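You operate a simulated robot arm through the tools that you are given. There is no shell and no other tool. Be economical: measure what you need, move in short steps, check, and stop when the job is done.

You run a simulated two-armed robot. Do the job below in one go: nothing can be reset, and whatever is moved stays where it is left.

Task
Take the green tin and leave it on the shelf of the cooling stand. Then take the pad and put it on the top of the large cartons. Then put three of the bobbins from the top of the sample table on the top of the gauge table. Then take the yellow peg tray on the top of the side table and put it away on the top of the fitting table. Then put the blue paper cone on the white plate. Then put the grease tin on the top of the fitting table. Then take the blue sensor from the top of the board stand and put it on the top of the parts bench. Then take the worn wax ring and put it on the ledge of the collector cabinet. Then open the right drawer of the test bench, take the green wax ring from the top of the board stand and put it in the inside the right drawer of the test bench and shut the drawer again. Keep to this order. Set down upright: yellow peg tray, grease tin, sensor.

Only the result counts: the job must be done as asked and must still hold three seconds after the hand-in. Knocking over, shifting, dropping, spilling or breaking anything else fails it.

Robot
Two 7-joint arms with two-finger parallel grippers on one trunk, on a base that drives. Base frame: it is fixed to the floor where the robot stands at the start and does not move with it; the origin is under the middle of the robot, x ahead of it, y to its left, z up. Lengths are in mm, angles in rad, forces in N, time in s.
The left shoulder is at the start at [50, 177, 1029], the right one opposite. With the tool pointing down near the work surface each hand reaches from about 220 to 700 mm from the robot's upright axis, wherever it stands, measured 20 degrees to its own side. Places, roughly: blue paper cone (7x7x17 cm) [-3800, -600, 900]; bobbin [-1250, -500, 1000]; grease tin (6x6x8 cm) [-3800, -400, 800]; green tin [750, 0, 750]; inside the right drawer of the test bench [-2800, -600, 800]; ledge of the collector cabinet (68x15 cm) [-8140, 2620, 820]; pad (25x13x4 cm) [-1000, -400, 900]; right drawer of the test bench [-2800, -500, 800]; sensor [-6250, 1500, 750]; shelf of the cooling stand (24x40 cm) [-2300, 1600, 320]; top of the fitting table [-6500, -600, 800]; top of the gauge table [600, 400, 800]; top of the large cartons [-800, 1300, 900]; top of the parts bench [-5000, -600, 900]; wax ring [-6000, 1500, 750]; white plate (13x13x2 cm) [-5400, -400, 900]; worn wax ring (4x4x2 cm) [-6100, 1500, 700]; yellow peg tray (7x7x9 cm) [-3700, -600, 800]. Payload 3.43 kg a hand.
The tool frame of a hand sits at the grasp point between the pads (the TCP): z along the fingers, y along the line on which they close. The tips reach 34 mm beyond it. The gripper opens to 128 mm. The fingers are 24 mm wide and 12 mm thick; the gripper's body (48 by 130 mm) begins 96 mm behind the TCP.
Orientation is that of the tool frame in the base frame, as a unit quaternion [w, x, y, z]. With the fingers straight down and closing along the base's y, the tool's x points along the base's -x, its y along +y and its z along -z.

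Tools
- The arms move only by the tool apply_moves. It takes "left_rows", "right_rows" or both (then of equal length, played together; a hand with none holds still); each is a list of rows, each a list of 7 numbers: the shift along the tool's x, y, z in mm, then the turn, a rotation vector about the tool's x, y, z in degrees, then the closure, from 0 (fully open) to 1 (shut). In form: [[tx, ty, tz, ax, ay, az, hand], ...]. A call has 1 to 20 rows; each row is the pose to reach, as a shift and turn from the pose commanded when the call began, along the tool's axes at that moment. Each row takes 0.2 s and may step no farther than 50 mm and 0.15 rad from the row before; otherwise, or with a gripper value out of range, the whole call is refused. Where a pose cannot be reached the arm comes as near as it can. A force on the tool above 40 N (or 10 N above the force at the start of the call, whichever is more), or a blocked arm, ends the call early, and 0.2 s more pass. The fingers move at their own pace (about 108 mm/s each) and stop on an object; they squeeze with about 30 N. The grip force told is the motor's: it shows also when the fingers shut on nothing. Time passes only in rows, and 0.2 s behind the last, so rows that repeat a pose let the fingers close. The reply holds the time, the measured pose of the TCP, the force on the tool along the base axes, the opening and the grip force, in the units named above and with some noise, with the torque about the TCP (base axes, N m) and any sound that the robot's microphone picked up.
- Cameras (640 x 400 px; columns grow to the right, rows downward): "scene" is now at [146.8, 43.4, 1193.5]; the picture's right is [0.49, -0.87, 0.00], its down [-0.46, -0.26, -0.85] and it looks along [0.74, 0.41, -0.53] (base axes); focal length 214 px, centre (320, 200). "left" rides on the left gripper at [76, 11, -160] in its tool frame; the picture's right is [-0.15, 0.99, 0.00], its down [-0.88, -0.13, -0.46] and it looks along [-0.45, -0.07, 0.89] (tool axes); focal length 234 px, centre (320, 200). "right" rides on the right gripper at [76, -11, -160] in its tool frame; the picture's right is [0.15, 0.99, 0.00], its down [-0.88, 0.13, -0.46] and it looks along [-0.45, 0.07, 0.89] (tool axes); focal length 234 px, centre (320, 200). There is no depth. A picture from a camera that has moved, and an enlarged one, comes with that camera's place and axes in the base frame and with its lens.
- grab_frame(camera): a new picture of that camera. No time passes.
- raise_lower(by): slides the trunk up (or, below 0, down) by that many mm; the arms and the scene camera ride with it, the base frame stays. It gives what a move gives, with no picture.
- roll_base(legs): drives the robot by 1 to 6 legs, each [ahead, turn to the left] in mm and rad, along the robot's own axes; the way and the turn of a leg run together, so that a leg with both is an arc; at most 1500 mm and 3.142 rad a leg. The arms and the cameras ride along, it lands a little off, and it stops where it bumps. It gives what a move gives.
- aim_head(pan, tilt): turns the head with the scene camera to pan (to the left, within 1.396 rad either way) and tilt (down, from -0.506 to 1.204), counted from straight ahead of the robot. It gives what a move gives.
- close_up(camera, box): a new picture of the part [left, top, right, bottom] of that camera's present view, enlarged. No time passes.
- close_job(): hands the job in; it is judged then, once.

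Go step by step. Nothing tells you exact positions but the pictures and the camera data: compare them with the known pose of the tool, close in by small moves and look again before you grip or let go. The budget is 567 turns and 370 pictures, counting those below and the enlarged ones. Unless the task says otherwise, let go and move clear before handing in, and close with one line.

The tools are called after ">>>" as a command line: name --argument value ..., lists and objects as JSON in quotes. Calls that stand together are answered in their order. apply_moves: Moves the arms, as the interface text tells. Its arguments: {"type":"object","properties":{"left_rows":{"type":"array","items":{"type":"array","items":{"type":"number"}}},"right_rows":{"type":"array","items":{"type":"array","items":{"type":"number"}}}},"required":[]} The other tools are called the same way: raise_lower (by) slides the trunk up or down; roll_base (legs) drives the base; aim_head (pan, tilt) turns the head that bears the scene camera; grab_frame (camera) takes a picture; close_up (camera, box) takes an enlarged picture of a part of a camera's view; close_job () hands the job in.

At the start:

```text
time: 0.0
left_position: [393.1, 485.3, 1139.4]
left_tool_rot: [0.0, 0.0, 1.0, 0.0]
left_wrist_force: [-0.2, -0.4, -0.6]
left_moment: [-0.03, -0.01, -0.01]
left_opening: 127.9
left_finger_force: 0.0
right_position: [371.9, 14.2, 1146.8]
right_tool_rot: [0.0, 0.0, 1.0, 0.001]
right_wrist_force: [0.2, 0.3, -0.5]
right_moment: [0.02, 0.02, 0.04]
right_opening: 128.1
right_finger_force: 0.2
trunk travel left (down, up): [-200.0, 201.0]
robot x, y, heading: [-1.4, -3.3, -0.001]
head pan, tilt: [0.511, 0.56]
```

scene: 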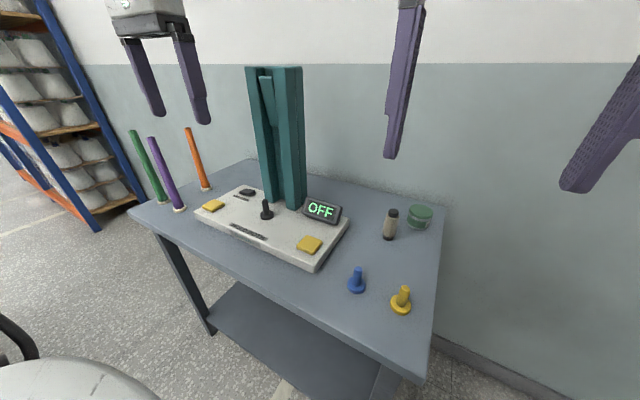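
right: 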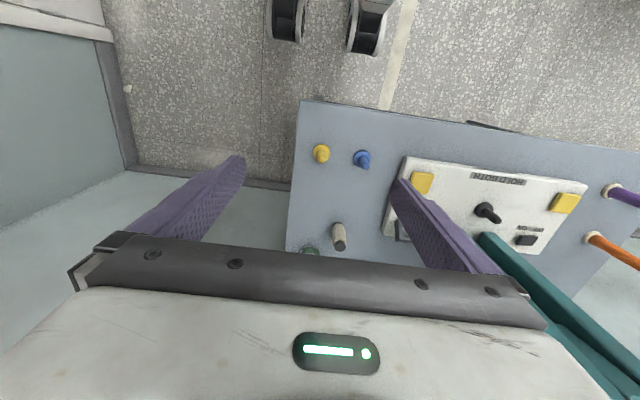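
left: 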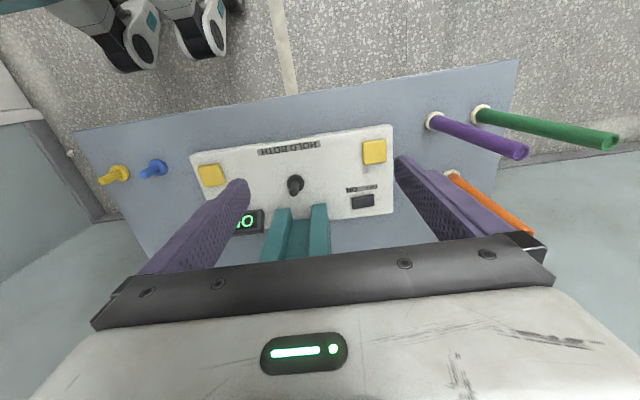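

I see the gauge table ahead with a green tin near its far right corner. I take a closer look at the tin before planning the grasp.

>>> close_up --camera "scene" --box '[320, 180, 460, 320]'

>>> aim_head --pan -0.3 --tilt 0.7

>>> grab_frame --camera "scene"

```text
2.86 times, centred on (390, 250) of scene
camera zoom: at [146.8, 43.4, 1193.5], right [0.49, -0.87, 0.0], down [-0.46, -0.26, -0.85], along [0.74, 0.41, -0.53], focal length 613 px, centre (120, 57)
```

zoom: 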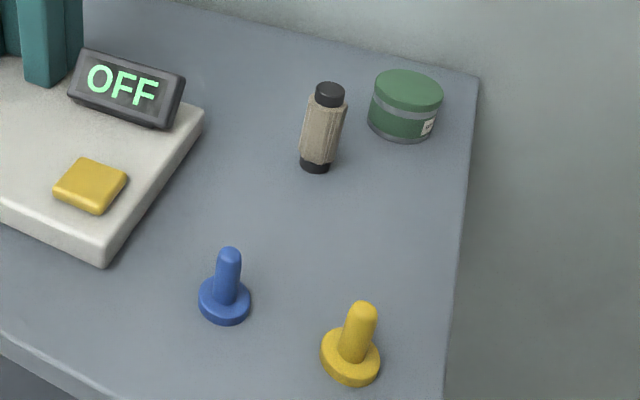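

```text
time: 1.1
left_position: [392.5, 486.6, 1139.7]
left_tool_rot: [0.0, 0.0, 1.0, 0.0]
left_wrist_force: [0.1, 0.1, -0.8]
left_moment: [0.04, 0.02, -0.02]
left_opening: 127.9
left_finger_force: 0.0
right_position: [373.7, 15.7, 1145.9]
right_tool_rot: [0.0, 0.0, 1.0, -0.001]
right_wrist_force: [0.9, 0.6, -0.2]
right_moment: [0.01, -0.03, -0.02]
right_opening: 127.8
right_finger_force: 0.0
trunk travel left (down, up): [-200.0, 201.0]
robot x, y, heading: [1.8, 1.9, -0.004]
head pan, tilt: [-0.3, 0.7]
```

```text
365 pictures are left
camera scene: at [149.9, -25.4, 1181.3], right [-0.29, -0.96, 0.0], down [-0.62, 0.19, -0.77], along [0.73, -0.23, -0.64], focal length 214 px, centre (320, 200)
```

scene: 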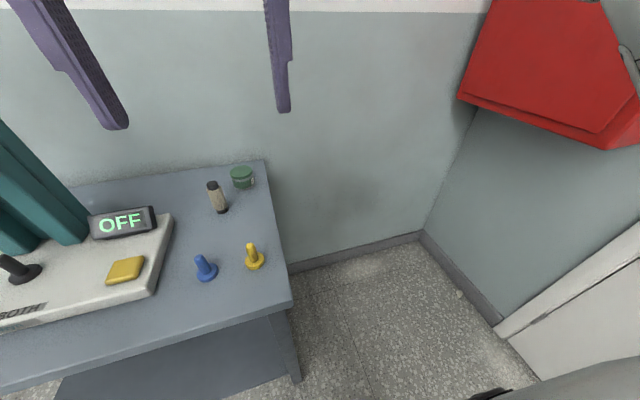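

The gauge table top seems to be at about z 790, the tin at about [730, 38]. I check how much room the base has before the table.

>>> aim_head --pan 0.0 --tilt 1.2

>>> grab_frame --camera "scene"

```text
time: 2.1
left_position: [393.0, 486.9, 1139.8]
left_tool_rot: [0.0, 0.0, 1.0, 0.0]
left_wrist_force: [0.1, -0.1, -0.3]
left_moment: [0.0, -0.05, 0.0]
left_opening: 127.7
left_finger_force: 0.2
right_position: [373.0, 13.9, 1146.3]
right_tool_rot: [0.0, -0.001, 1.0, 0.0]
right_wrist_force: [0.0, 0.2, 0.8]
right_moment: [-0.02, 0.0, -0.02]
right_opening: 128.0
right_finger_force: 0.1
trunk travel left (down, up): [-200.0, 201.0]
robot x, y, heading: [1.6, 1.9, -0.0]
head pan, tilt: [0.0, 1.201]
```

```text
364 pictures are left
camera scene: at [124.7, -0.4, 1145.4], right [0.0, -1.0, 0.0], down [-0.93, 0.0, -0.36], along [0.36, 0.0, -0.93], focal length 214 px, centre (320, 200)
```

scene: 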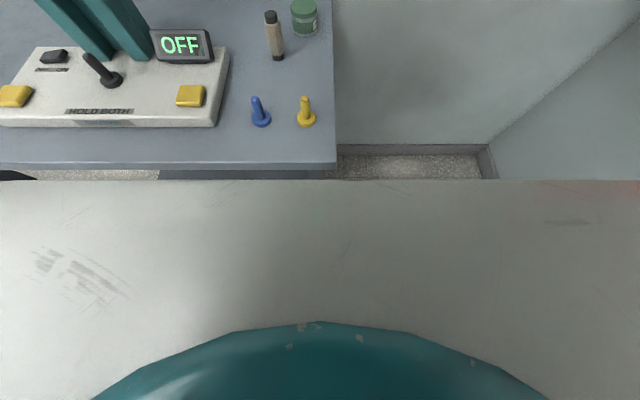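

The right hand will take the tin. I turn left so that it comes to the right hand's side, then drive a little closer.

>>> roll_base --legs '[[0, 0.38], [70, 0]]'

>>> aim_head --pan -0.3 --tilt 0.7

>>> grab_frame --camera "scene"

>>> grab_frame --camera "right"

```text
time: 4.2
left_position: [245.1, 625.2, 1138.6]
left_tool_rot: [-0.001, -0.192, 0.981, 0.0]
left_wrist_force: [0.1, -0.1, -0.2]
left_moment: [-0.02, 0.01, -0.05]
left_opening: 127.9
left_finger_force: 0.0
right_position: [404.8, 180.0, 1146.3]
right_tool_rot: [0.0, -0.193, 0.981, 0.0]
right_wrist_force: [0.5, -0.3, -0.2]
right_moment: [-0.04, 0.04, 0.01]
right_opening: 127.9
right_finger_force: 0.0
trunk travel left (down, up): [-200.0, 201.0]
robot x, y, heading: [63.4, 25.9, 0.386]
head pan, tilt: [0.0, 1.201]
```

```text
time: 5.2
left_position: [245.4, 625.8, 1139.1]
left_tool_rot: [0.0, -0.192, 0.981, 0.0]
left_wrist_force: [0.2, -0.1, 0.0]
left_moment: [-0.01, -0.01, 0.0]
left_opening: 128.2
left_finger_force: 0.0
right_position: [403.4, 180.3, 1147.2]
right_tool_rot: [0.0, -0.192, 0.981, 0.0]
right_wrist_force: [-0.1, 0.3, -0.6]
right_moment: [0.0, 0.02, 0.01]
right_opening: 128.0
right_finger_force: 0.1
trunk travel left (down, up): [-200.0, 201.0]
robot x, y, heading: [65.5, 26.9, 0.391]
head pan, tilt: [-0.3, 0.7]
```

```text
363 pictures are left
camera scene: at [212.4, 59.8, 1181.2], right [0.09, -1.0, 0.0], down [-0.64, -0.06, -0.76], along [0.76, 0.07, -0.64], focal length 214 px, centre (320, 200)
```

scene: 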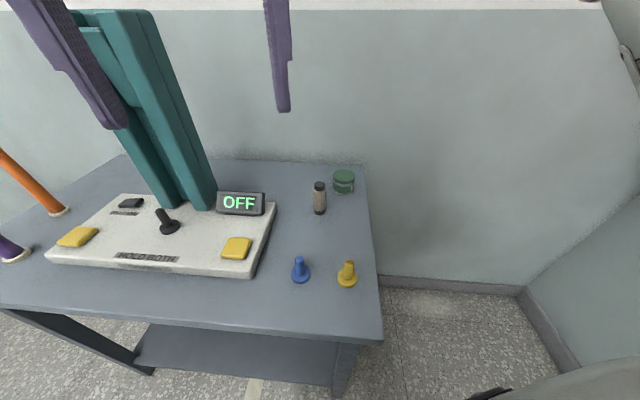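

```text
362 pictures are left
camera right: at [337.1, 141.1, 1307.6], right [-0.51, 0.86, 0.0], down [0.77, 0.45, 0.46], along [0.39, 0.23, -0.89], focal length 234 px, centre (320, 200)
```

right: 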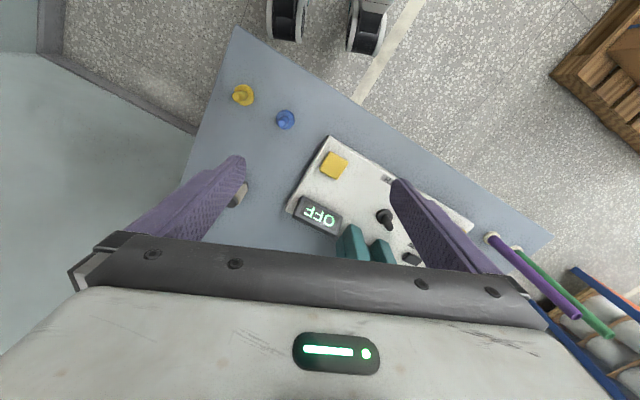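

The tin is at about [729, 35] with its foot at z 790. I move the right hand above it.

>>> apply_moves --right_rows '[[-25, -26, 19, 0, 0, 0, 0], [-49, -51, 37, 0, 0, 0, 0], [-74, -77, 56, 0, 0, 0, 0], [-99, -103, 75, 0, 0, 0, 0], [-123, -128, 93, 0, 0, 0, 0], [-148, -154, 112, 0, 0, 0, 0], [-173, -180, 131, 0, 0, 0, 0], [-198, -206, 150, 0, 0, 0, 0], [-222, -231, 168, 0, 0, 0, 0], [-247, -257, 187, 0, 0, 0, 0]]'

>>> grab_frame --camera "right"

>>> grab_frame --camera "scene"

```text
time: 7.4
left_position: [244.1, 625.4, 1141.0]
left_tool_rot: [0.0, -0.193, 0.981, 0.0]
left_wrist_force: [0.4, 1.1, -0.4]
left_moment: [0.01, 0.01, 0.02]
left_opening: 128.1
left_finger_force: 0.1
right_position: [730.1, 36.1, 959.0]
right_tool_rot: [0.0, -0.194, 0.981, 0.001]
right_wrist_force: [-0.1, -0.1, -0.3]
right_moment: [0.05, 0.04, 0.0]
right_opening: 128.1
right_finger_force: 0.0
trunk travel left (down, up): [-200.0, 201.0]
robot x, y, heading: [63.5, 27.2, 0.382]
head pan, tilt: [-0.3, 0.7]
```

```text
361 pictures are left
camera right: at [663.5, -3.2, 1119.7], right [-0.51, 0.86, 0.0], down [0.77, 0.45, 0.46], along [0.39, 0.23, -0.89], focal length 234 px, centre (320, 200)
```

right: 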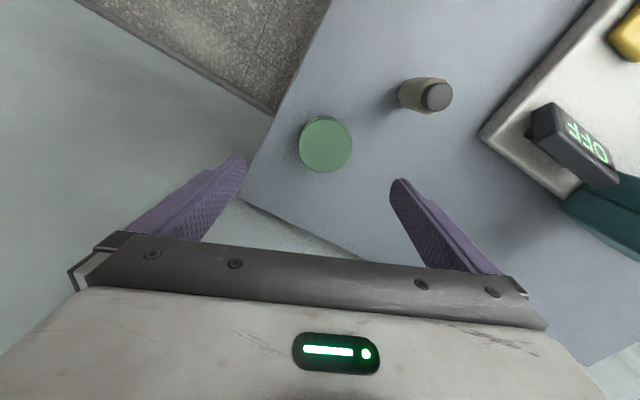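

```text
360 pictures are left
camera scene: at [212.7, 59.8, 1181.2], right [0.09, -1.0, 0.0], down [-0.64, -0.06, -0.76], along [0.76, 0.07, -0.64], focal length 214 px, centre (320, 200)
```

scene: 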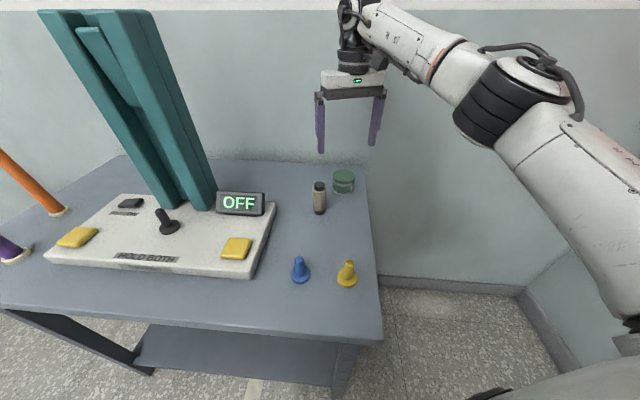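

The tin's lid is at about [718, 36.5, 848], so I correct by 12 mm, lower around it and look again.

>>> apply_moves --right_rows '[[11, 5, 20, 0, 0, 0, 0], [11, 5, 50, 0, 0, 0, 0], [11, 5, 80, 0, 0, 0, 0], [11, 5, 100, 0, 0, 0, 0], [11, 5, 112, 0, 0, 0, 0]]'

>>> grab_frame --camera "right"

>>> close_up --camera "scene" --box '[280, 100, 420, 240]'

```text
time: 8.6
left_position: [244.3, 626.1, 1139.8]
left_tool_rot: [0.0, -0.192, 0.981, -0.001]
left_wrist_force: [0.2, 0.6, 0.0]
left_moment: [0.0, 0.01, 0.0]
left_opening: 128.1
left_finger_force: 0.1
right_position: [717.5, 36.1, 847.9]
right_tool_rot: [0.0, -0.193, 0.981, -0.001]
right_wrist_force: [0.4, -1.1, 0.4]
right_moment: [-0.01, 0.01, 0.03]
right_opening: 128.0
right_finger_force: 0.1
trunk travel left (down, up): [-200.0, 201.0]
robot x, y, heading: [62.5, 25.0, 0.382]
head pan, tilt: [-0.3, 0.7]
```

```text
359 pictures are left
camera right: at [650.6, -3.1, 1008.7], right [-0.51, 0.86, 0.0], down [0.77, 0.45, 0.46], along [0.39, 0.23, -0.89], focal length 234 px, centre (320, 200)
```

right: 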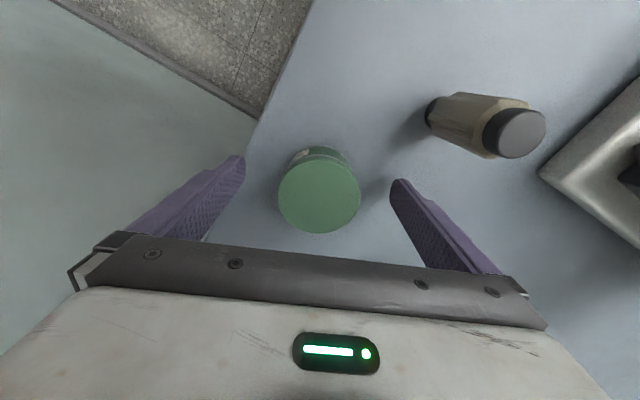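

```text
2.86 times, centred on (350, 170) of scene
camera zoom: at [212.5, 59.7, 1181.3], right [0.09, -1.0, 0.0], down [-0.64, -0.06, -0.76], along [0.76, 0.07, -0.64], focal length 613 px, centre (234, 286)
```

zoom: 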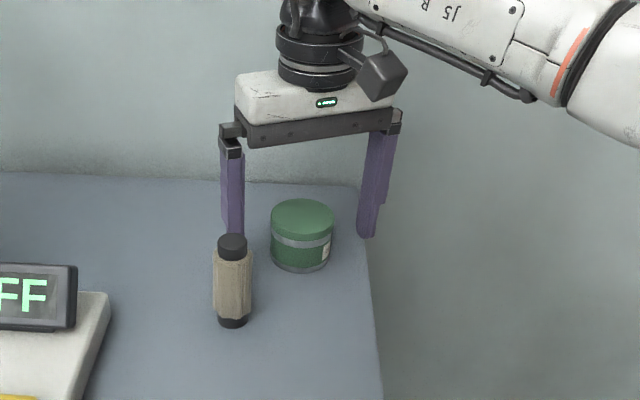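

The tin sits centred between the fingers. I lower 8 mm more and close.

>>> apply_moves --right_rows '[[0, 0, 8, 0, 0, 0, 0], [0, 0, 8, 0, 0, 0, 0.5], [0, 0, 8, 0, 0, 0, 1], [0, 0, 8, 0, 0, 0, 1], [0, 0, 8, 0, 0, 0, 1], [0, 0, 8, 0, 0, 0, 1]]'

```text
time: 10.0
left_position: [244.4, 625.5, 1139.1]
left_tool_rot: [0.0, -0.193, 0.981, 0.001]
left_wrist_force: [0.6, 0.5, 0.4]
left_moment: [0.0, -0.01, 0.0]
left_opening: 128.0
left_finger_force: 0.1
right_position: [717.2, 35.7, 839.1]
right_tool_rot: [0.0, -0.193, 0.981, 0.0]
right_wrist_force: [0.1, -0.1, -0.1]
right_moment: [-0.03, -0.05, 0.0]
right_opening: 61.6
right_finger_force: 30.1
trunk travel left (down, up): [-200.0, 201.0]
robot x, y, heading: [65.0, 27.5, 0.382]
head pan, tilt: [-0.3, 0.7]
```

Tin gripped (61.6 mm). I lift it and draw the hand back to the carrying pose.

>>> apply_moves --right_rows '[[0, 0, -20, 0, 0, 0, 1], [0, 0, -60, 0, 0, 0, 1], [0, 0, -100, 0, 0, 0, 1], [0, 0, -140, 0, 0, 0, 1], [26, 28, -155, 0, 0, 0, 1], [52, 56, -170, 0, 0, 0, 1], [78, 84, -185, 0, 0, 0, 1], [104, 112, -200, 0, 0, 0, 1], [130, 140, -215, 0, 0, 0, 1], [156, 168, -230, 0, 0, 0, 1], [182, 196, -245, 0, 0, 0, 1], [208, 224, -260, 0, 0, 0, 1], [236, 250, -275, 0, 0, 0, 1]]'

>>> aim_head --pan 1.39 --tilt 0.4

>>> grab_frame --camera "scene"

```text
time: 12.8
left_position: [245.3, 626.1, 1139.4]
left_tool_rot: [0.0, -0.192, 0.981, 0.0]
left_wrist_force: [-0.2, 0.1, 0.0]
left_moment: [-0.02, 0.0, 0.01]
left_opening: 128.1
left_finger_force: 0.0
right_position: [402.7, 179.7, 1114.6]
right_tool_rot: [0.0, -0.193, 0.981, 0.0]
right_wrist_force: [-0.9, -0.3, -1.7]
right_moment: [0.0, 0.02, -0.05]
right_opening: 61.6
right_finger_force: 29.1
trunk travel left (down, up): [-200.0, 201.0]
robot x, y, heading: [65.5, 29.2, 0.388]
head pan, tilt: [-0.3, 0.7]
```

```text
time: 14.5
left_position: [244.8, 626.0, 1140.1]
left_tool_rot: [-0.001, -0.192, 0.981, 0.0]
left_wrist_force: [-0.3, -0.4, -0.6]
left_moment: [-0.01, -0.02, 0.0]
left_opening: 127.9
left_finger_force: 0.0
right_position: [404.4, 177.9, 1114.9]
right_tool_rot: [0.0, -0.193, 0.981, 0.0]
right_wrist_force: [0.3, -0.6, -1.7]
right_moment: [0.01, -0.02, 0.02]
right_opening: 61.5
right_finger_force: 30.6
trunk travel left (down, up): [-200.0, 201.0]
robot x, y, heading: [62.7, 27.9, 0.388]
head pan, tilt: [1.389, 0.4]
```

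```text
357 pictures are left
camera scene: at [109.0, 143.1, 1208.1], right [0.98, 0.2, 0.0], down [0.08, -0.38, -0.92], along [-0.19, 0.9, -0.39], focal length 214 px, centre (320, 200)
```

scene: 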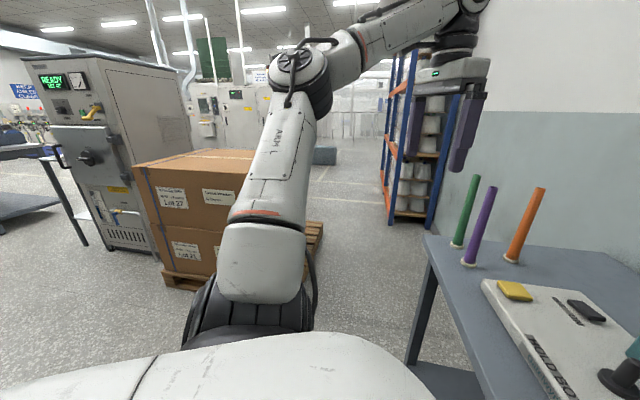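

The tin is held and I see the large cartons to the north-west. I back off a little, turn to face west and look around.

>>> roll_base --legs '[[-100, 0], [0, 2.75]]'

>>> aim_head --pan 0.0 --tilt 0.3

>>> grab_frame --camera "scene"

>>> aim_head --pan -0.9 --tilt 0.4

>>> grab_frame --camera "scene"

```text
time: 22.2
left_position: [-413.4, -504.9, 1138.8]
left_tool_rot: [0.001, 1.0, 0.01, 0.0]
left_wrist_force: [-0.2, 0.0, -0.5]
left_moment: [-0.01, -0.01, -0.02]
left_opening: 128.2
left_finger_force: 0.0
right_position: [-399.8, -31.2, 1115.4]
right_tool_rot: [0.0, 1.0, 0.01, 0.0]
right_wrist_force: [-0.6, 0.9, -1.6]
right_moment: [-0.03, 0.01, 0.0]
right_opening: 61.5
right_finger_force: 30.4
trunk travel left (down, up): [-200.0, 201.0]
robot x, y, heading: [-27.8, -13.2, -3.123]
head pan, tilt: [1.389, 0.4]
```

```text
time: 23.7
left_position: [-411.4, -505.2, 1139.6]
left_tool_rot: [0.0, 1.0, 0.01, 0.0]
left_wrist_force: [-0.3, -0.6, 0.4]
left_moment: [-0.02, 0.0, -0.01]
left_opening: 127.9
left_finger_force: 0.0
right_position: [-400.2, -31.6, 1114.3]
right_tool_rot: [0.001, 1.0, 0.01, 0.0]
right_wrist_force: [-0.1, -1.0, -1.4]
right_moment: [-0.01, -0.04, 0.0]
right_opening: 61.6
right_finger_force: 29.9
trunk travel left (down, up): [-200.0, 201.0]
robot x, y, heading: [-29.8, -12.4, -3.126]
head pan, tilt: [0.0, 0.3]
```

```text
356 pictures are left
camera scene: at [-192.5, -14.8, 1217.4], right [-0.02, 1.0, 0.0], down [0.3, 0.01, -0.96], along [-0.96, -0.02, -0.3], focal length 214 px, centre (320, 200)
```

scene: 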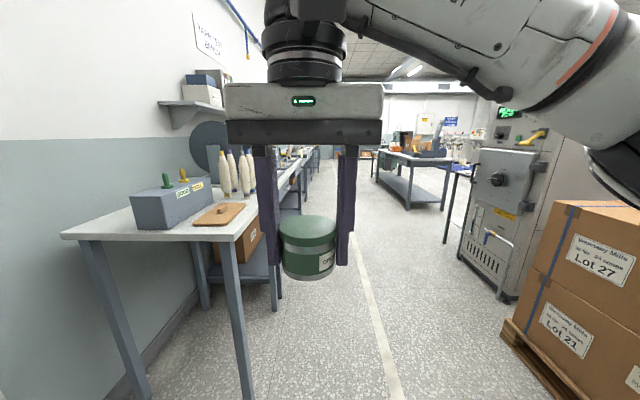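

```text
time: 24.9
left_position: [-413.0, -505.3, 1139.8]
left_tool_rot: [0.0, 1.0, 0.01, -0.001]
left_wrist_force: [-0.1, -0.5, -0.2]
left_moment: [0.02, 0.04, 0.01]
left_opening: 128.2
left_finger_force: 0.1
right_position: [-399.3, -31.8, 1115.5]
right_tool_rot: [0.0, 1.0, 0.01, -0.001]
right_wrist_force: [-0.4, 0.1, -1.4]
right_moment: [-0.03, -0.03, -0.01]
right_opening: 61.8
right_finger_force: 29.9
trunk travel left (down, up): [-200.0, 201.0]
robot x, y, heading: [-29.4, -14.7, -3.121]
head pan, tilt: [-0.901, 0.4]
```

```text
355 pictures are left
camera scene: at [-158.1, 58.4, 1208.2], right [0.77, 0.64, 0.0], down [0.25, -0.3, -0.92], along [-0.59, 0.71, -0.39], focal length 214 px, centre (320, 200)
```

scene: 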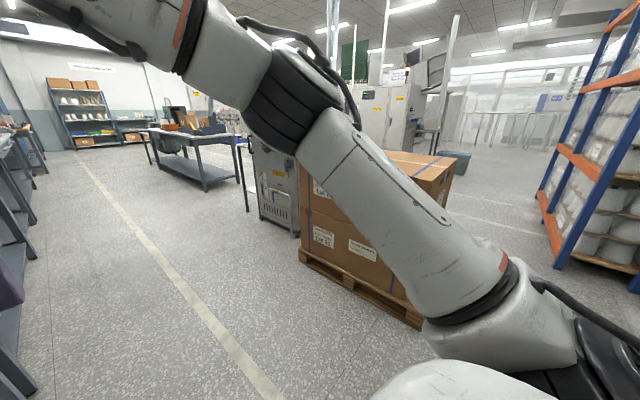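

The aisle runs west with the sample table on my left, the cartons and a cabinet on the right. I drive down the aisle toward the cooling stand and look again.

>>> roll_base --legs '[[0, -0.3], [1300, 0], [0, 0.2]]'

>>> aim_head --pan -0.6 --tilt 0.4

>>> grab_frame --camera "scene"

```text
time: 33.1
left_position: [-1692.0, -115.8, 1139.0]
left_tool_rot: [0.0, 0.999, -0.036, 0.0]
left_wrist_force: [0.1, -0.3, -0.3]
left_moment: [0.02, 0.01, 0.03]
left_opening: 127.9
left_finger_force: 0.0
right_position: [-1636.4, 354.3, 1114.9]
right_tool_rot: [0.001, 0.999, -0.036, 0.0]
right_wrist_force: [-0.4, -0.2, -2.2]
right_moment: [0.01, -0.02, -0.02]
right_opening: 61.5
right_finger_force: 29.8
trunk travel left (down, up): [-200.0, 201.0]
robot x, y, heading: [-1261.1, 343.0, 3.072]
head pan, tilt: [-0.901, 0.4]
```

```text
time: 33.9
left_position: [-1691.5, -116.9, 1139.7]
left_tool_rot: [0.0, 0.999, -0.036, 0.0]
left_wrist_force: [-0.2, -1.3, -0.9]
left_moment: [0.01, -0.01, -0.01]
left_opening: 127.7
left_finger_force: 0.1
right_position: [-1636.8, 355.6, 1114.7]
right_tool_rot: [0.0, 0.999, -0.036, -0.001]
right_wrist_force: [0.0, 0.2, -1.0]
right_moment: [-0.01, 0.0, 0.01]
right_opening: 61.8
right_finger_force: 29.9
trunk travel left (down, up): [-200.0, 201.0]
robot x, y, heading: [-1260.4, 344.3, 3.075]
head pan, tilt: [-0.6, 0.4]
```

```text
354 pictures are left
camera scene: at [-1408.3, 403.9, 1208.1], right [0.62, 0.78, 0.0], down [0.3, -0.24, -0.92], along [-0.72, 0.57, -0.39], focal length 214 px, centre (320, 200)
```

scene: 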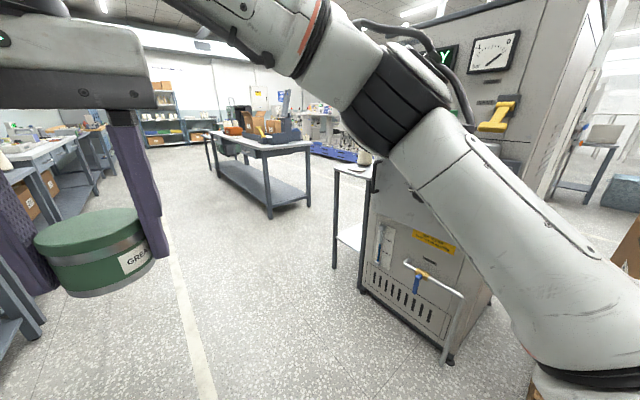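

The cooling stand is left of the cabinet, with the shelf at about [-2320, 1400..]. I drive in front of it, face north and look.

>>> roll_base --legs '[[850, 0], [0, -1.5]]'

>>> aim_head --pan 0.2 --tilt 0.5

>>> grab_frame --camera "scene"

```text
time: 42.1
left_position: [-2598.7, 787.1, 1140.5]
left_tool_rot: [0.0, 0.71, -0.704, 0.0]
left_wrist_force: [-1.0, 0.2, 0.1]
left_moment: [-0.02, -0.01, -0.02]
left_opening: 127.9
left_finger_force: 0.0
right_position: [-2123.6, 766.6, 1114.1]
right_tool_rot: [0.001, 0.71, -0.704, 0.0]
right_wrist_force: [0.0, -0.7, -2.1]
right_moment: [-0.04, 0.02, 0.02]
right_opening: 61.8
right_finger_force: 29.9
trunk travel left (down, up): [-200.0, 201.0]
robot x, y, heading: [-2109.7, 395.3, 1.578]
head pan, tilt: [-0.6, 0.4]
```

```text
time: 43.2
left_position: [-2598.4, 786.4, 1139.8]
left_tool_rot: [0.0, 0.711, -0.704, 0.0]
left_wrist_force: [-0.1, 1.1, -0.2]
left_moment: [-0.03, 0.02, 0.01]
left_opening: 128.0
left_finger_force: 0.1
right_position: [-2126.1, 768.9, 1113.3]
right_tool_rot: [0.0, 0.71, -0.704, 0.0]
right_wrist_force: [0.0, -0.5, -0.8]
right_moment: [-0.01, -0.02, -0.02]
right_opening: 61.7
right_finger_force: 30.1
trunk travel left (down, up): [-200.0, 201.0]
robot x, y, heading: [-2110.2, 397.1, 1.579]
head pan, tilt: [0.201, 0.499]
```

```text
353 pictures are left
camera scene: at [-2129.3, 555.1, 1199.0], right [0.98, 0.21, 0.0], down [0.1, -0.47, -0.88], along [-0.18, 0.86, -0.48], focal length 214 px, centre (320, 200)
```

scene: 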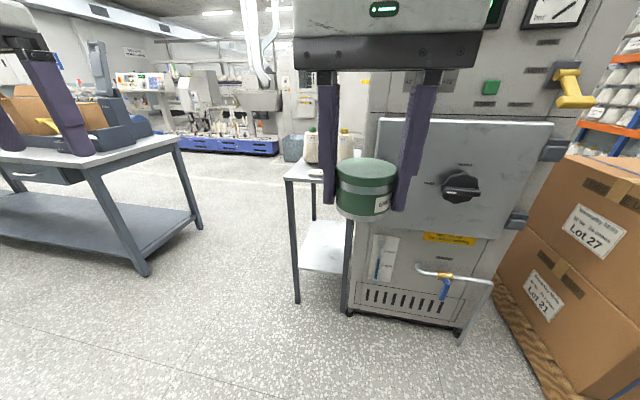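

The stand's shelf spans about x -2407..-2164, y from 1362, with its top at about z 820. I move to stand left-front of it and lower the trunk.

>>> roll_base --legs '[[0, 0.662], [540, 0], [0, -0.67]]'

>>> raise_lower --by -200

>>> aim_head --pan -0.4 --tilt 0.6

>>> grab_frame --camera "scene"

```text
time: 49.9
left_position: [-2932.3, 1212.6, 1140.5]
left_tool_rot: [-0.001, 0.709, -0.705, 0.0]
left_wrist_force: [0.5, 0.2, 0.5]
left_moment: [0.01, 0.02, 0.0]
left_opening: 127.8
left_finger_force: 0.0
right_position: [-2458.8, 1194.9, 1114.3]
right_tool_rot: [0.0, 0.709, -0.705, 0.0]
right_wrist_force: [0.3, -0.4, -1.0]
right_moment: [-0.01, 0.01, 0.01]
right_opening: 61.7
right_finger_force: 29.8
trunk travel left (down, up): [-200.0, 201.0]
robot x, y, heading: [-2445.1, 822.5, 1.574]
head pan, tilt: [0.201, 0.499]
```

```text
time: 52.1
left_position: [-2932.2, 1212.8, 939.5]
left_tool_rot: [-0.001, 0.709, -0.706, -0.001]
left_wrist_force: [-0.1, 0.0, -0.4]
left_moment: [-0.03, -0.02, 0.0]
left_opening: 128.1
left_finger_force: 0.0
right_position: [-2459.3, 1194.0, 915.1]
right_tool_rot: [0.0, 0.709, -0.705, 0.001]
right_wrist_force: [0.0, 0.4, -1.3]
right_moment: [-0.04, 0.04, 0.02]
right_opening: 61.4
right_finger_force: 30.6
trunk travel left (down, up): [0.0, 401.0]
robot x, y, heading: [-2441.6, 817.7, 1.572]
head pan, tilt: [0.201, 0.499]
```

```text
time: 53.1
left_position: [-2931.6, 1212.9, 939.7]
left_tool_rot: [-0.001, 0.709, -0.705, 0.0]
left_wrist_force: [-0.5, 0.0, -0.5]
left_moment: [-0.01, 0.01, 0.02]
left_opening: 127.9
left_finger_force: 0.0
right_position: [-2458.2, 1193.1, 915.2]
right_tool_rot: [0.0, 0.709, -0.705, 0.0]
right_wrist_force: [-0.2, -0.4, -1.2]
right_moment: [0.01, 0.01, -0.03]
right_opening: 61.6
right_finger_force: 30.1
trunk travel left (down, up): [0.0, 401.0]
robot x, y, heading: [-2441.7, 823.9, 1.58]
head pan, tilt: [-0.4, 0.6]
```

```text
352 pictures are left
camera scene: at [-2411.2, 973.1, 989.9], right [0.92, -0.38, 0.0], down [-0.22, -0.52, -0.83], along [0.32, 0.76, -0.56], focal length 214 px, centre (320, 200)
```

scene: 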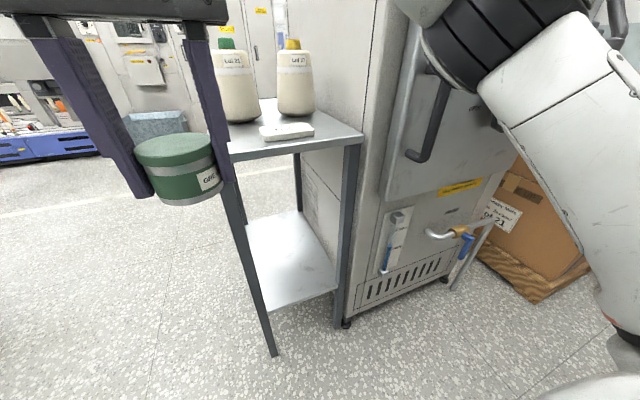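

The shelf's front edge is at y≈1360 and its middle at x≈-2303. I lower the hand in front of the stand.

>>> apply_moves --right_rows '[[-10, -20, 40, 0, 0, 0, 1], [-20, -40, 80, 0, 0, 0, 1], [-30, -60, 120, 0, 0, 0, 1], [-40, -80, 160, 0, 0, 0, 1], [-50, -100, 200, 0, 0, 0, 1], [-60, -120, 240, 0, 0, 0, 1], [-70, -140, 280, 0, 0, 0, 1], [-77, -155, 320, 0, 0, 0, 1], [-77, -155, 365, 0, 0, 0, 1], [-77, -155, 410, 0, 0, 0, 1], [-77, -155, 455, 0, 0, 0, 1], [-77, -155, 500, 0, 0, 0, 1], [-77, -155, 535, 0, 0, 0, 1]]'

>>> aim_head --pan -0.2 --tilt 0.7

>>> grab_frame --camera "scene"

```text
time: 55.9
left_position: [-2932.6, 1213.4, 939.7]
left_tool_rot: [0.0, 0.709, -0.705, -0.001]
left_wrist_force: [-0.1, -0.3, 0.2]
left_moment: [-0.01, 0.05, 0.0]
left_opening: 128.2
left_finger_force: 0.1
right_position: [-2303.6, 1272.5, 377.7]
right_tool_rot: [-0.001, 0.709, -0.705, 0.0]
right_wrist_force: [0.3, -0.7, -1.7]
right_moment: [-0.01, 0.01, -0.01]
right_opening: 61.6
right_finger_force: 30.2
trunk travel left (down, up): [0.0, 401.0]
robot x, y, heading: [-2443.5, 819.5, 1.574]
head pan, tilt: [-0.4, 0.6]
```

```text
time: 56.6
left_position: [-2932.9, 1211.9, 940.2]
left_tool_rot: [-0.001, 0.709, -0.705, -0.001]
left_wrist_force: [-1.1, -0.2, -0.5]
left_moment: [0.01, -0.03, 0.0]
left_opening: 128.1
left_finger_force: 0.1
right_position: [-2304.0, 1272.7, 379.2]
right_tool_rot: [0.0, 0.709, -0.705, -0.001]
right_wrist_force: [-0.6, -0.9, -1.7]
right_moment: [-0.02, -0.01, -0.01]
right_opening: 61.5
right_finger_force: 29.8
trunk travel left (down, up): [0.0, 401.0]
robot x, y, heading: [-2442.8, 823.1, 1.578]
head pan, tilt: [-0.201, 0.7]
```

```text
351 pictures are left
camera scene: at [-2428.5, 974.8, 981.3], right [0.98, -0.19, 0.0], down [-0.13, -0.63, -0.77], along [0.15, 0.75, -0.64], focal length 214 px, centre (320, 200)
```

scene: 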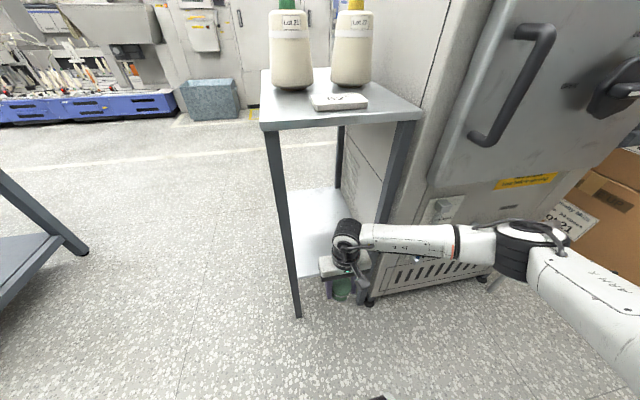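

The forearm comes in from the right and would foul the front leg, so I'll enter from the open west side instead. I raise the hand and drive round to the west of the stand.

>>> apply_moves --right_rows '[[0, 0, -45, 0, 0, 0, 1], [0, 0, -90, 0, 0, 0, 1], [0, 0, -135, 0, 0, 0, 1], [0, 0, -180, 0, 0, 0, 1], [7, 15, -220, 0, 0, 0, 1], [17, 35, -260, 0, 0, 0, 1], [27, 55, -300, 0, 0, 0, 1], [37, 75, -340, 0, 0, 0, 1], [47, 95, -380, 0, 0, 0, 1], [57, 115, -420, 0, 0, 0, 1], [67, 135, -460, 0, 0, 0, 1], [77, 155, -500, 0, 0, 0, 1]]'

>>> roll_base --legs '[[-100, 0], [0, 0.47], [1150, 0], [0, -2.05]]'

>>> aim_head --pan -0.2 --tilt 0.6

>>> grab_frame --camera "scene"

```text
time: 59.2
left_position: [-2932.4, 1212.1, 939.9]
left_tool_rot: [0.0, 0.71, -0.704, -0.001]
left_wrist_force: [-0.7, 0.3, -0.4]
left_moment: [0.0, 0.02, 0.05]
left_opening: 127.8
left_finger_force: 0.0
right_position: [-2458.0, 1193.3, 879.1]
right_tool_rot: [0.0, 0.709, -0.705, 0.0]
right_wrist_force: [0.4, -0.6, -1.7]
right_moment: [-0.02, 0.0, -0.02]
right_opening: 61.4
right_finger_force: 30.0
trunk travel left (down, up): [0.0, 401.0]
robot x, y, heading: [-2445.9, 822.6, 1.576]
head pan, tilt: [-0.201, 0.7]
```

```text
time: 72.2
left_position: [-2574.3, 2233.5, 939.7]
left_tool_rot: [0.001, 0.011, 1.0, -0.001]
left_wrist_force: [0.2, -0.1, -0.6]
left_moment: [0.02, 0.0, -0.02]
left_opening: 128.1
left_finger_force: 0.1
right_position: [-2608.3, 1760.2, 880.2]
right_tool_rot: [0.0, 0.011, 1.0, 0.0]
right_wrist_force: [-0.5, 0.7, -2.2]
right_moment: [-0.02, -0.01, 0.04]
right_opening: 61.6
right_finger_force: 30.5
trunk travel left (down, up): [0.0, 401.0]
robot x, y, heading: [-2981.6, 1756.3, -0.023]
head pan, tilt: [-0.201, 0.7]
```

```text
time: 72.9
left_position: [-2575.2, 2233.6, 940.8]
left_tool_rot: [0.001, 0.011, 1.0, 0.0]
left_wrist_force: [0.1, -0.3, -0.6]
left_moment: [0.02, -0.01, -0.01]
left_opening: 128.2
left_finger_force: 0.1
right_position: [-2608.3, 1760.0, 878.0]
right_tool_rot: [0.0, 0.012, 1.0, 0.0]
right_wrist_force: [-0.3, -0.3, -1.2]
right_moment: [0.0, 0.03, -0.01]
right_opening: 61.6
right_finger_force: 29.7
trunk travel left (down, up): [0.0, 401.0]
robot x, y, heading: [-2978.8, 1753.0, -0.023]
head pan, tilt: [-0.201, 0.6]
```

```text
350 pictures are left
camera scene: at [-2825.0, 1733.6, 989.9], right [-0.22, -0.98, 0.0], down [-0.55, 0.13, -0.82], along [0.8, -0.18, -0.57], focal length 214 px, centre (320, 200)
```

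scene: 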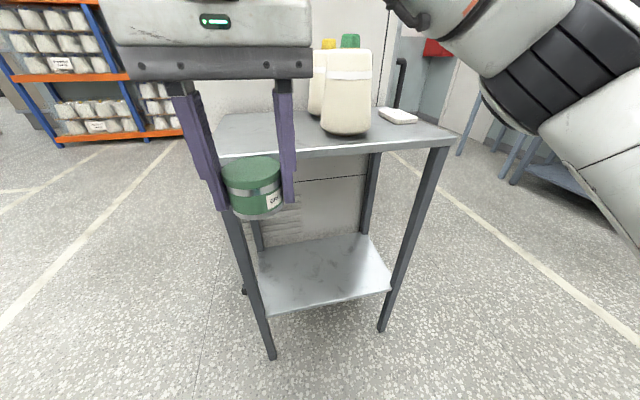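

The west side is open, the shelf's near edge at x≈-2440, y 1385..1795. I lower the hand just outside it.

>>> apply_moves --right_rows '[[0, -20, 40, 0, 0, 0, 1], [-5, -45, 80, 0, 0, 0, 1], [-10, -70, 120, 0, 0, 0, 1], [-15, -95, 160, 0, 0, 0, 1], [-20, -115, 200, 0, 0, 0, 1], [-25, -134, 240, 0, 0, 0, 1], [-30, -134, 285, 0, 0, 0, 1], [-35, -134, 330, 0, 0, 0, 1], [-40, -134, 375, 0, 0, 0, 1], [-45, -134, 420, 0, 0, 0, 1], [-45, -134, 465, 0, 0, 0, 1], [-45, -134, 495, 0, 0, 0, 1]]'

>>> grab_frame --camera "scene"

>>> grab_frame --camera "right"

```text
time: 75.5
left_position: [-2574.5, 2232.2, 940.0]
left_tool_rot: [0.001, 0.012, 1.0, -0.002]
left_wrist_force: [-0.1, 0.0, 0.0]
left_moment: [0.0, -0.02, -0.02]
left_opening: 128.2
left_finger_force: 0.0
right_position: [-2566.4, 1623.7, 383.9]
right_tool_rot: [0.001, 0.011, 1.0, 0.0]
right_wrist_force: [0.5, -0.1, -2.0]
right_moment: [0.0, -0.01, 0.02]
right_opening: 61.6
right_finger_force: 29.8
trunk travel left (down, up): [0.0, 401.0]
robot x, y, heading: [-2982.6, 1754.3, -0.026]
head pan, tilt: [-0.201, 0.6]
```

```text
349 pictures are left
camera scene: at [-2825.0, 1733.6, 989.9], right [-0.22, -0.98, 0.0], down [-0.55, 0.13, -0.82], along [0.8, -0.18, -0.57], focal length 214 px, centre (320, 200)
```

scene: 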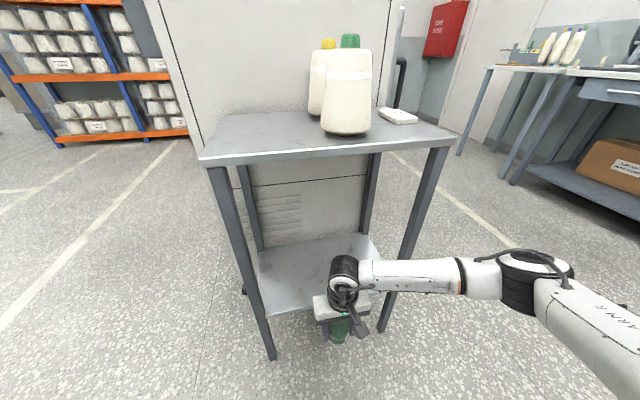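

```text
348 pictures are left
camera right: at [-2642.4, 1614.1, 544.8], right [-0.12, 0.99, 0.0], down [0.88, 0.11, 0.46], along [0.45, 0.06, -0.89], focal length 234 px, centre (320, 200)
```

right: 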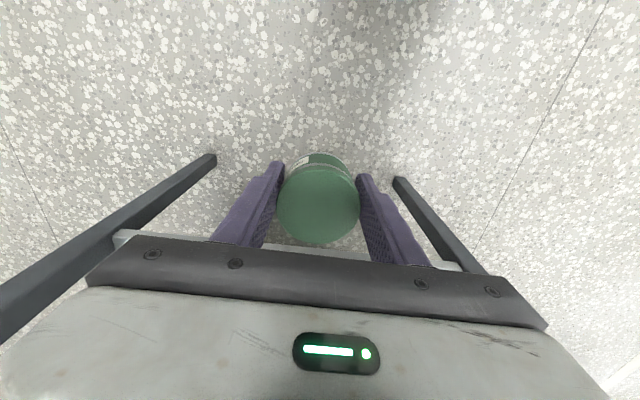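

The forearm would still hit the leg from this angle, so I re-stand at the north-west with heading about -40°, entering the shelf eastward. First I lift the hand.

>>> apply_moves --right_rows '[[6, 8, -45, 0, 0, 0, 1], [12, 16, -90, 0, 0, 0, 1], [18, 24, -135, 0, 0, 0, 1], [24, 32, -180, 0, 0, 0, 1], [30, 40, -225, 0, 0, 0, 1], [36, 48, -270, 0, 0, 0, 1], [42, 56, -315, 0, 0, 0, 1], [48, 64, -360, 0, 0, 0, 1], [54, 72, -405, 0, 0, 0, 1], [60, 80, -450, 0, 0, 0, 1], [66, 88, -495, 0, 0, 0, 1], [72, 96, -540, 0, 0, 0, 1], [78, 100, -585, 0, 0, 0, 1]]'

>>> roll_base --legs '[[0, 0.988], [463, 0], [0, -1.66]]'

>>> grab_frame --camera "scene"

```text
time: 78.3
left_position: [-2574.7, 2232.3, 939.4]
left_tool_rot: [0.001, 0.012, 1.0, -0.001]
left_wrist_force: [-0.9, -0.1, 0.0]
left_moment: [0.01, 0.0, 0.0]
left_opening: 128.2
left_finger_force: 0.0
right_position: [-2643.1, 1727.2, 968.2]
right_tool_rot: [0.0, 0.012, 1.0, -0.001]
right_wrist_force: [9.7, -1.8, -19.7]
right_moment: [0.35, -0.11, 0.2]
right_opening: 61.6
right_finger_force: 30.0
trunk travel left (down, up): [0.0, 401.0]
robot x, y, heading: [-2980.3, 1754.0, -0.026]
head pan, tilt: [-0.201, 0.6]
```

```text
time: 87.6
left_position: [-2104.3, 2257.2, 939.8]
left_tool_rot: [0.0, 0.34, 0.941, -0.002]
left_wrist_force: [-0.2, 0.5, -0.1]
left_moment: [0.02, 0.01, -0.01]
left_opening: 128.1
left_finger_force: 0.1
right_position: [-2472.5, 1902.2, 970.4]
right_tool_rot: [0.0, 0.34, 0.94, 0.0]
right_wrist_force: [14.6, -14.7, -11.9]
right_moment: [2.11, 1.6, 0.44]
right_opening: 61.9
right_finger_force: 29.7
trunk travel left (down, up): [0.0, 401.0]
robot x, y, heading: [-2717.5, 2135.1, -0.698]
head pan, tilt: [-0.201, 0.6]
```

```text
347 pictures are left
camera scene: at [-2609.3, 2018.7, 996.6], right [-0.78, -0.63, 0.0], down [-0.31, 0.39, -0.86], along [0.54, -0.67, -0.5], focal length 214 px, centre (320, 200)
```

scene: 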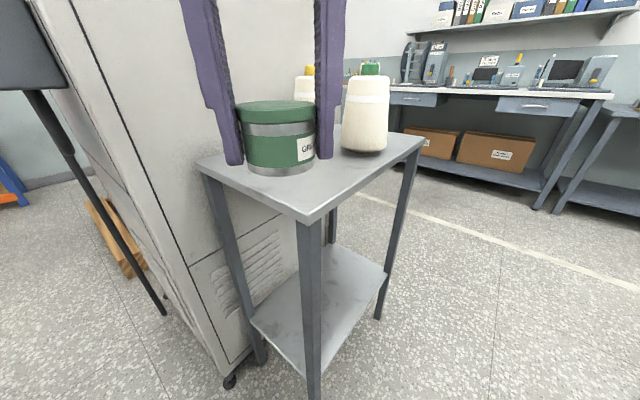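

The hand pressed against the robot's own body a bit, so I move it out to the right, then down beside the stand's west side.

>>> apply_moves --right_rows '[[-25, -20, 5, 0, 0, 0, 1], [-40, -65, 10, 0, 0, 0, 1], [-50, -110, 15, 0, 0, 0, 1], [-55, -155, 20, 0, 0, 0, 1], [-60, -200, 30, 0, 0, 0, 1], [-65, -245, 40, 0, 0, 0, 1], [-70, -280, 60, 0, 0, 0, 1], [-70, -283, 105, 0, 0, 0, 1], [-70, -283, 150, 0, 0, 0, 1], [-70, -283, 195, 0, 0, 0, 1], [-70, -283, 240, 0, 0, 0, 1], [-70, -283, 285, 0, 0, 0, 1], [-70, -283, 330, 0, 0, 0, 1], [-70, -283, 375, 0, 0, 0, 1], [-70, -283, 420, 0, 0, 0, 1], [-70, -283, 465, 0, 0, 0, 1], [-70, -283, 510, 0, 0, 0, 1], [-70, -283, 555, 0, 0, 0, 1], [-70, -283, 595, 0, 0, 0, 1]]'

>>> grab_frame --camera "scene"

```text
time: 91.6
left_position: [-2104.3, 2257.0, 939.5]
left_tool_rot: [0.0, 0.34, 0.941, -0.001]
left_wrist_force: [-0.1, 1.2, -0.5]
left_moment: [-0.04, 0.02, -0.01]
left_opening: 127.7
left_finger_force: 0.1
right_position: [-2599.2, 1639.8, 373.2]
right_tool_rot: [0.0, 0.34, 0.941, 0.0]
right_wrist_force: [-0.4, -0.3, -0.9]
right_moment: [-0.01, 0.0, 0.0]
right_opening: 61.4
right_finger_force: 30.3
trunk travel left (down, up): [0.0, 401.0]
robot x, y, heading: [-2720.0, 2130.3, -0.696]
head pan, tilt: [-0.201, 0.6]
```

```text
346 pictures are left
camera scene: at [-2610.6, 2020.2, 990.0], right [-0.78, -0.63, 0.0], down [-0.35, 0.44, -0.83], along [0.52, -0.64, -0.56], focal length 214 px, centre (320, 200)
```

scene: 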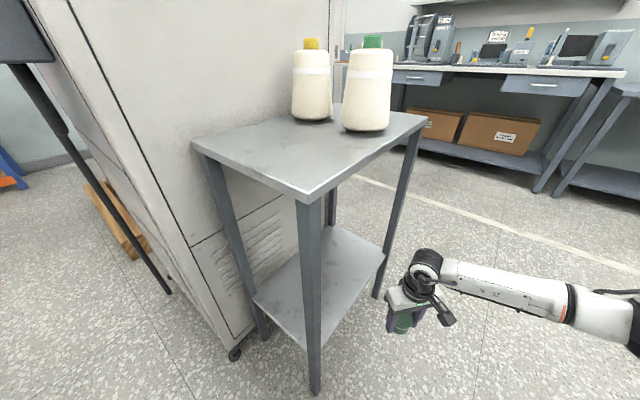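

Comparing the views puts the shelf at about z 277 and its middle near [-2320, 1615]. I slide the tin in eastward.

>>> apply_moves --right_rows '[[-32, 24, 0, 0, 0, 0, 1], [-64, 48, 0, 0, 0, 0, 1], [-96, 72, 0, 0, 0, 0, 1], [-128, 96, 0, 0, 0, 0, 1], [-160, 120, 0, 0, 0, 0, 1], [-192, 144, 0, 0, 0, 0, 1], [-224, 168, 0, 0, 0, 0, 1]]'

>>> grab_frame --camera "scene"

>>> grab_frame --camera "right"

```text
time: 93.2
left_position: [-2105.1, 2256.3, 939.8]
left_tool_rot: [0.001, 0.34, 0.941, -0.001]
left_wrist_force: [-0.4, -0.2, 0.1]
left_moment: [0.02, 0.0, 0.01]
left_opening: 128.2
left_finger_force: 0.0
right_position: [-2343.6, 1627.3, 373.8]
right_tool_rot: [0.0, 0.339, 0.941, 0.001]
right_wrist_force: [0.0, -0.2, -2.0]
right_moment: [-0.03, 0.02, 0.0]
right_opening: 61.3
right_finger_force: 30.0
right hand out of reach, approached as far as the arm can: row 7
trunk travel left (down, up): [0.0, 401.0]
robot x, y, heading: [-2718.5, 2133.8, -0.693]
head pan, tilt: [-0.201, 0.6]
```

```text
345 pictures are left
camera scene: at [-2610.9, 2019.7, 989.9], right [-0.78, -0.63, 0.0], down [-0.35, 0.44, -0.82], along [0.52, -0.64, -0.57], focal length 214 px, centre (320, 200)
```

scene: 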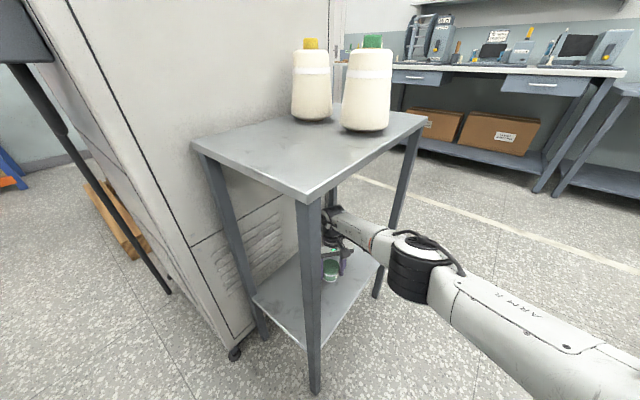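

```text
344 pictures are left
camera right: at [-2409.3, 1666.7, 535.1], right [0.52, 0.86, 0.0], down [0.76, -0.46, 0.46], along [0.39, -0.24, -0.89], focal length 234 px, centre (320, 200)
```

right: 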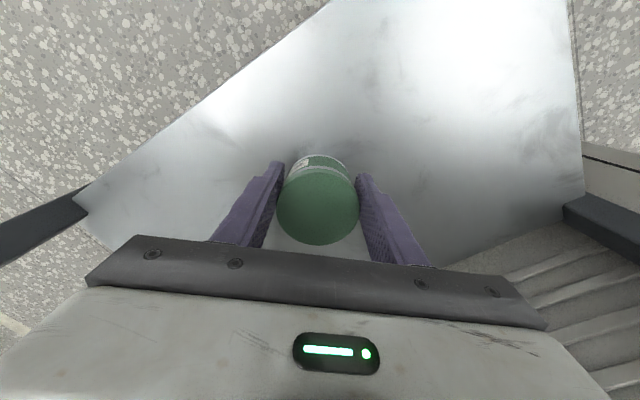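

The tin is over the shelf. I lower it in small steps until it touches.

>>> apply_moves --right_rows '[[12, -6, 10, 0, 0, 0, 1], [12, -6, 20, 0, 0, 0, 1], [12, -6, 28, 0, 0, 0, 1], [12, -6, 34, 0, 0, 0, 1], [12, -6, 40, 0, 0, 0, 1], [12, -6, 44, 0, 0, 0, 1], [12, -6, 48, 0, 0, 0, 1], [12, -6, 52, 0, 0, 0, 1], [12, -6, 56, 0, 0, 0, 1], [12, -6, 60, 0, 0, 0, 1]]'

>>> grab_frame --camera "right"

```text
time: 94.1
left_position: [-2104.8, 2257.6, 939.9]
left_tool_rot: [0.001, 0.341, 0.94, -0.002]
left_wrist_force: [-0.2, 0.4, -0.4]
left_moment: [0.0, -0.03, -0.01]
left_opening: 127.9
left_finger_force: 0.1
right_position: [-2350.0, 1629.1, 352.6]
right_tool_rot: [0.008, 0.339, 0.941, -0.002]
right_wrist_force: [-3.1, 2.4, 19.1]
right_moment: [-0.25, 0.01, -0.02]
right_opening: 61.6
right_finger_force: 29.4
trunk travel left (down, up): [0.0, 401.0]
robot x, y, heading: [-2720.8, 2134.3, -0.691]
head pan, tilt: [-0.201, 0.6]
stopped in row 4 (right hand): the force on the tool passed its limit at 62 N (the readings are from after the stop); the commanded pose is now the measured one
```

```text
343 pictures are left
camera right: at [-2418.3, 1669.4, 513.3], right [0.52, 0.86, 0.0], down [0.76, -0.46, 0.47], along [0.4, -0.24, -0.88], focal length 234 px, centre (320, 200)
```

right: 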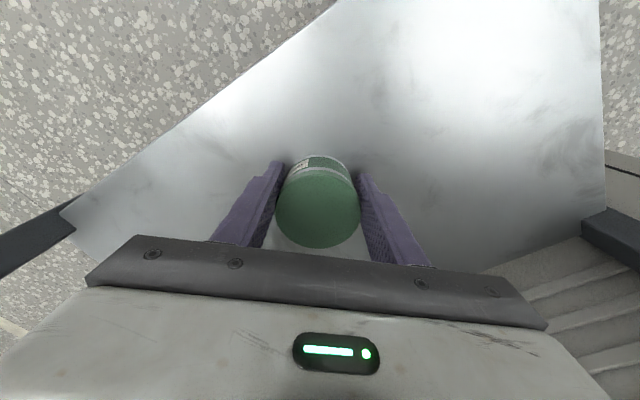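

Contact at z≈311: the tin stands on the shelf. I release, rise above it and withdraw westward.

>>> apply_moves --right_rows '[[0, 0, -2, 0, 0, 0, 0.9], [0, 0, -2, 0, 0, 0, 0.5], [0, 0, -2, 0, 0, 0, 0.3], [0, 0, -2, 0, 0, 0, 0.3], [0, 0, -20, 0, 0, 0, 0.3], [0, 0, -45, 0, 0, 0, 0.3], [0, 0, -70, 0, 0, 0, 0.3], [30, -22, -72, 0, 0, 0, 0.3], [62, -46, -72, 0, 0, 0, 0.3], [94, -70, -72, 0, 0, 0, 0.3], [126, -94, -72, 0, 0, 0, 0.3], [158, -118, -72, 0, 0, 0, 0.3], [190, -142, -72, 0, 0, 0, 0.3], [210, -160, -72, 0, 0, 0, 0.3]]'

>>> grab_frame --camera "scene"

```text
time: 97.1
left_position: [-2105.2, 2257.4, 940.2]
left_tool_rot: [0.0, 0.34, 0.941, -0.001]
left_wrist_force: [1.1, 0.1, 0.0]
left_moment: [-0.02, 0.0, 0.01]
left_opening: 127.9
left_finger_force: 0.1
right_position: [-2616.3, 1639.4, 419.8]
right_tool_rot: [0.007, 0.339, 0.941, -0.001]
right_wrist_force: [-0.2, -0.1, 0.2]
right_moment: [-0.03, 0.01, 0.0]
right_opening: 89.7
right_finger_force: 0.1
trunk travel left (down, up): [0.0, 401.0]
robot x, y, heading: [-2717.1, 2134.0, -0.694]
head pan, tilt: [-0.201, 0.6]
```

```text
342 pictures are left
camera scene: at [-2610.7, 2020.3, 989.9], right [-0.78, -0.63, 0.0], down [-0.35, 0.44, -0.83], along [0.52, -0.64, -0.56], focal length 214 px, centre (320, 200)
```

scene: 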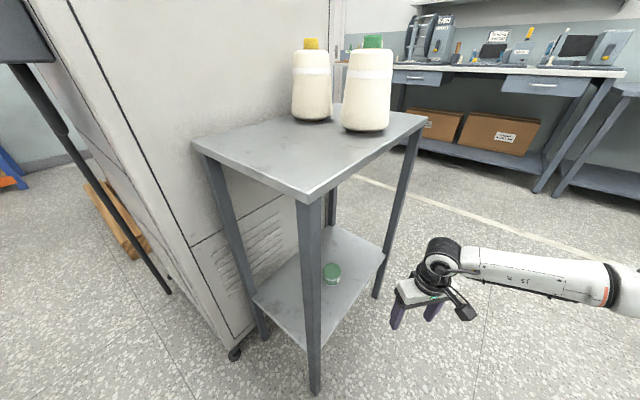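

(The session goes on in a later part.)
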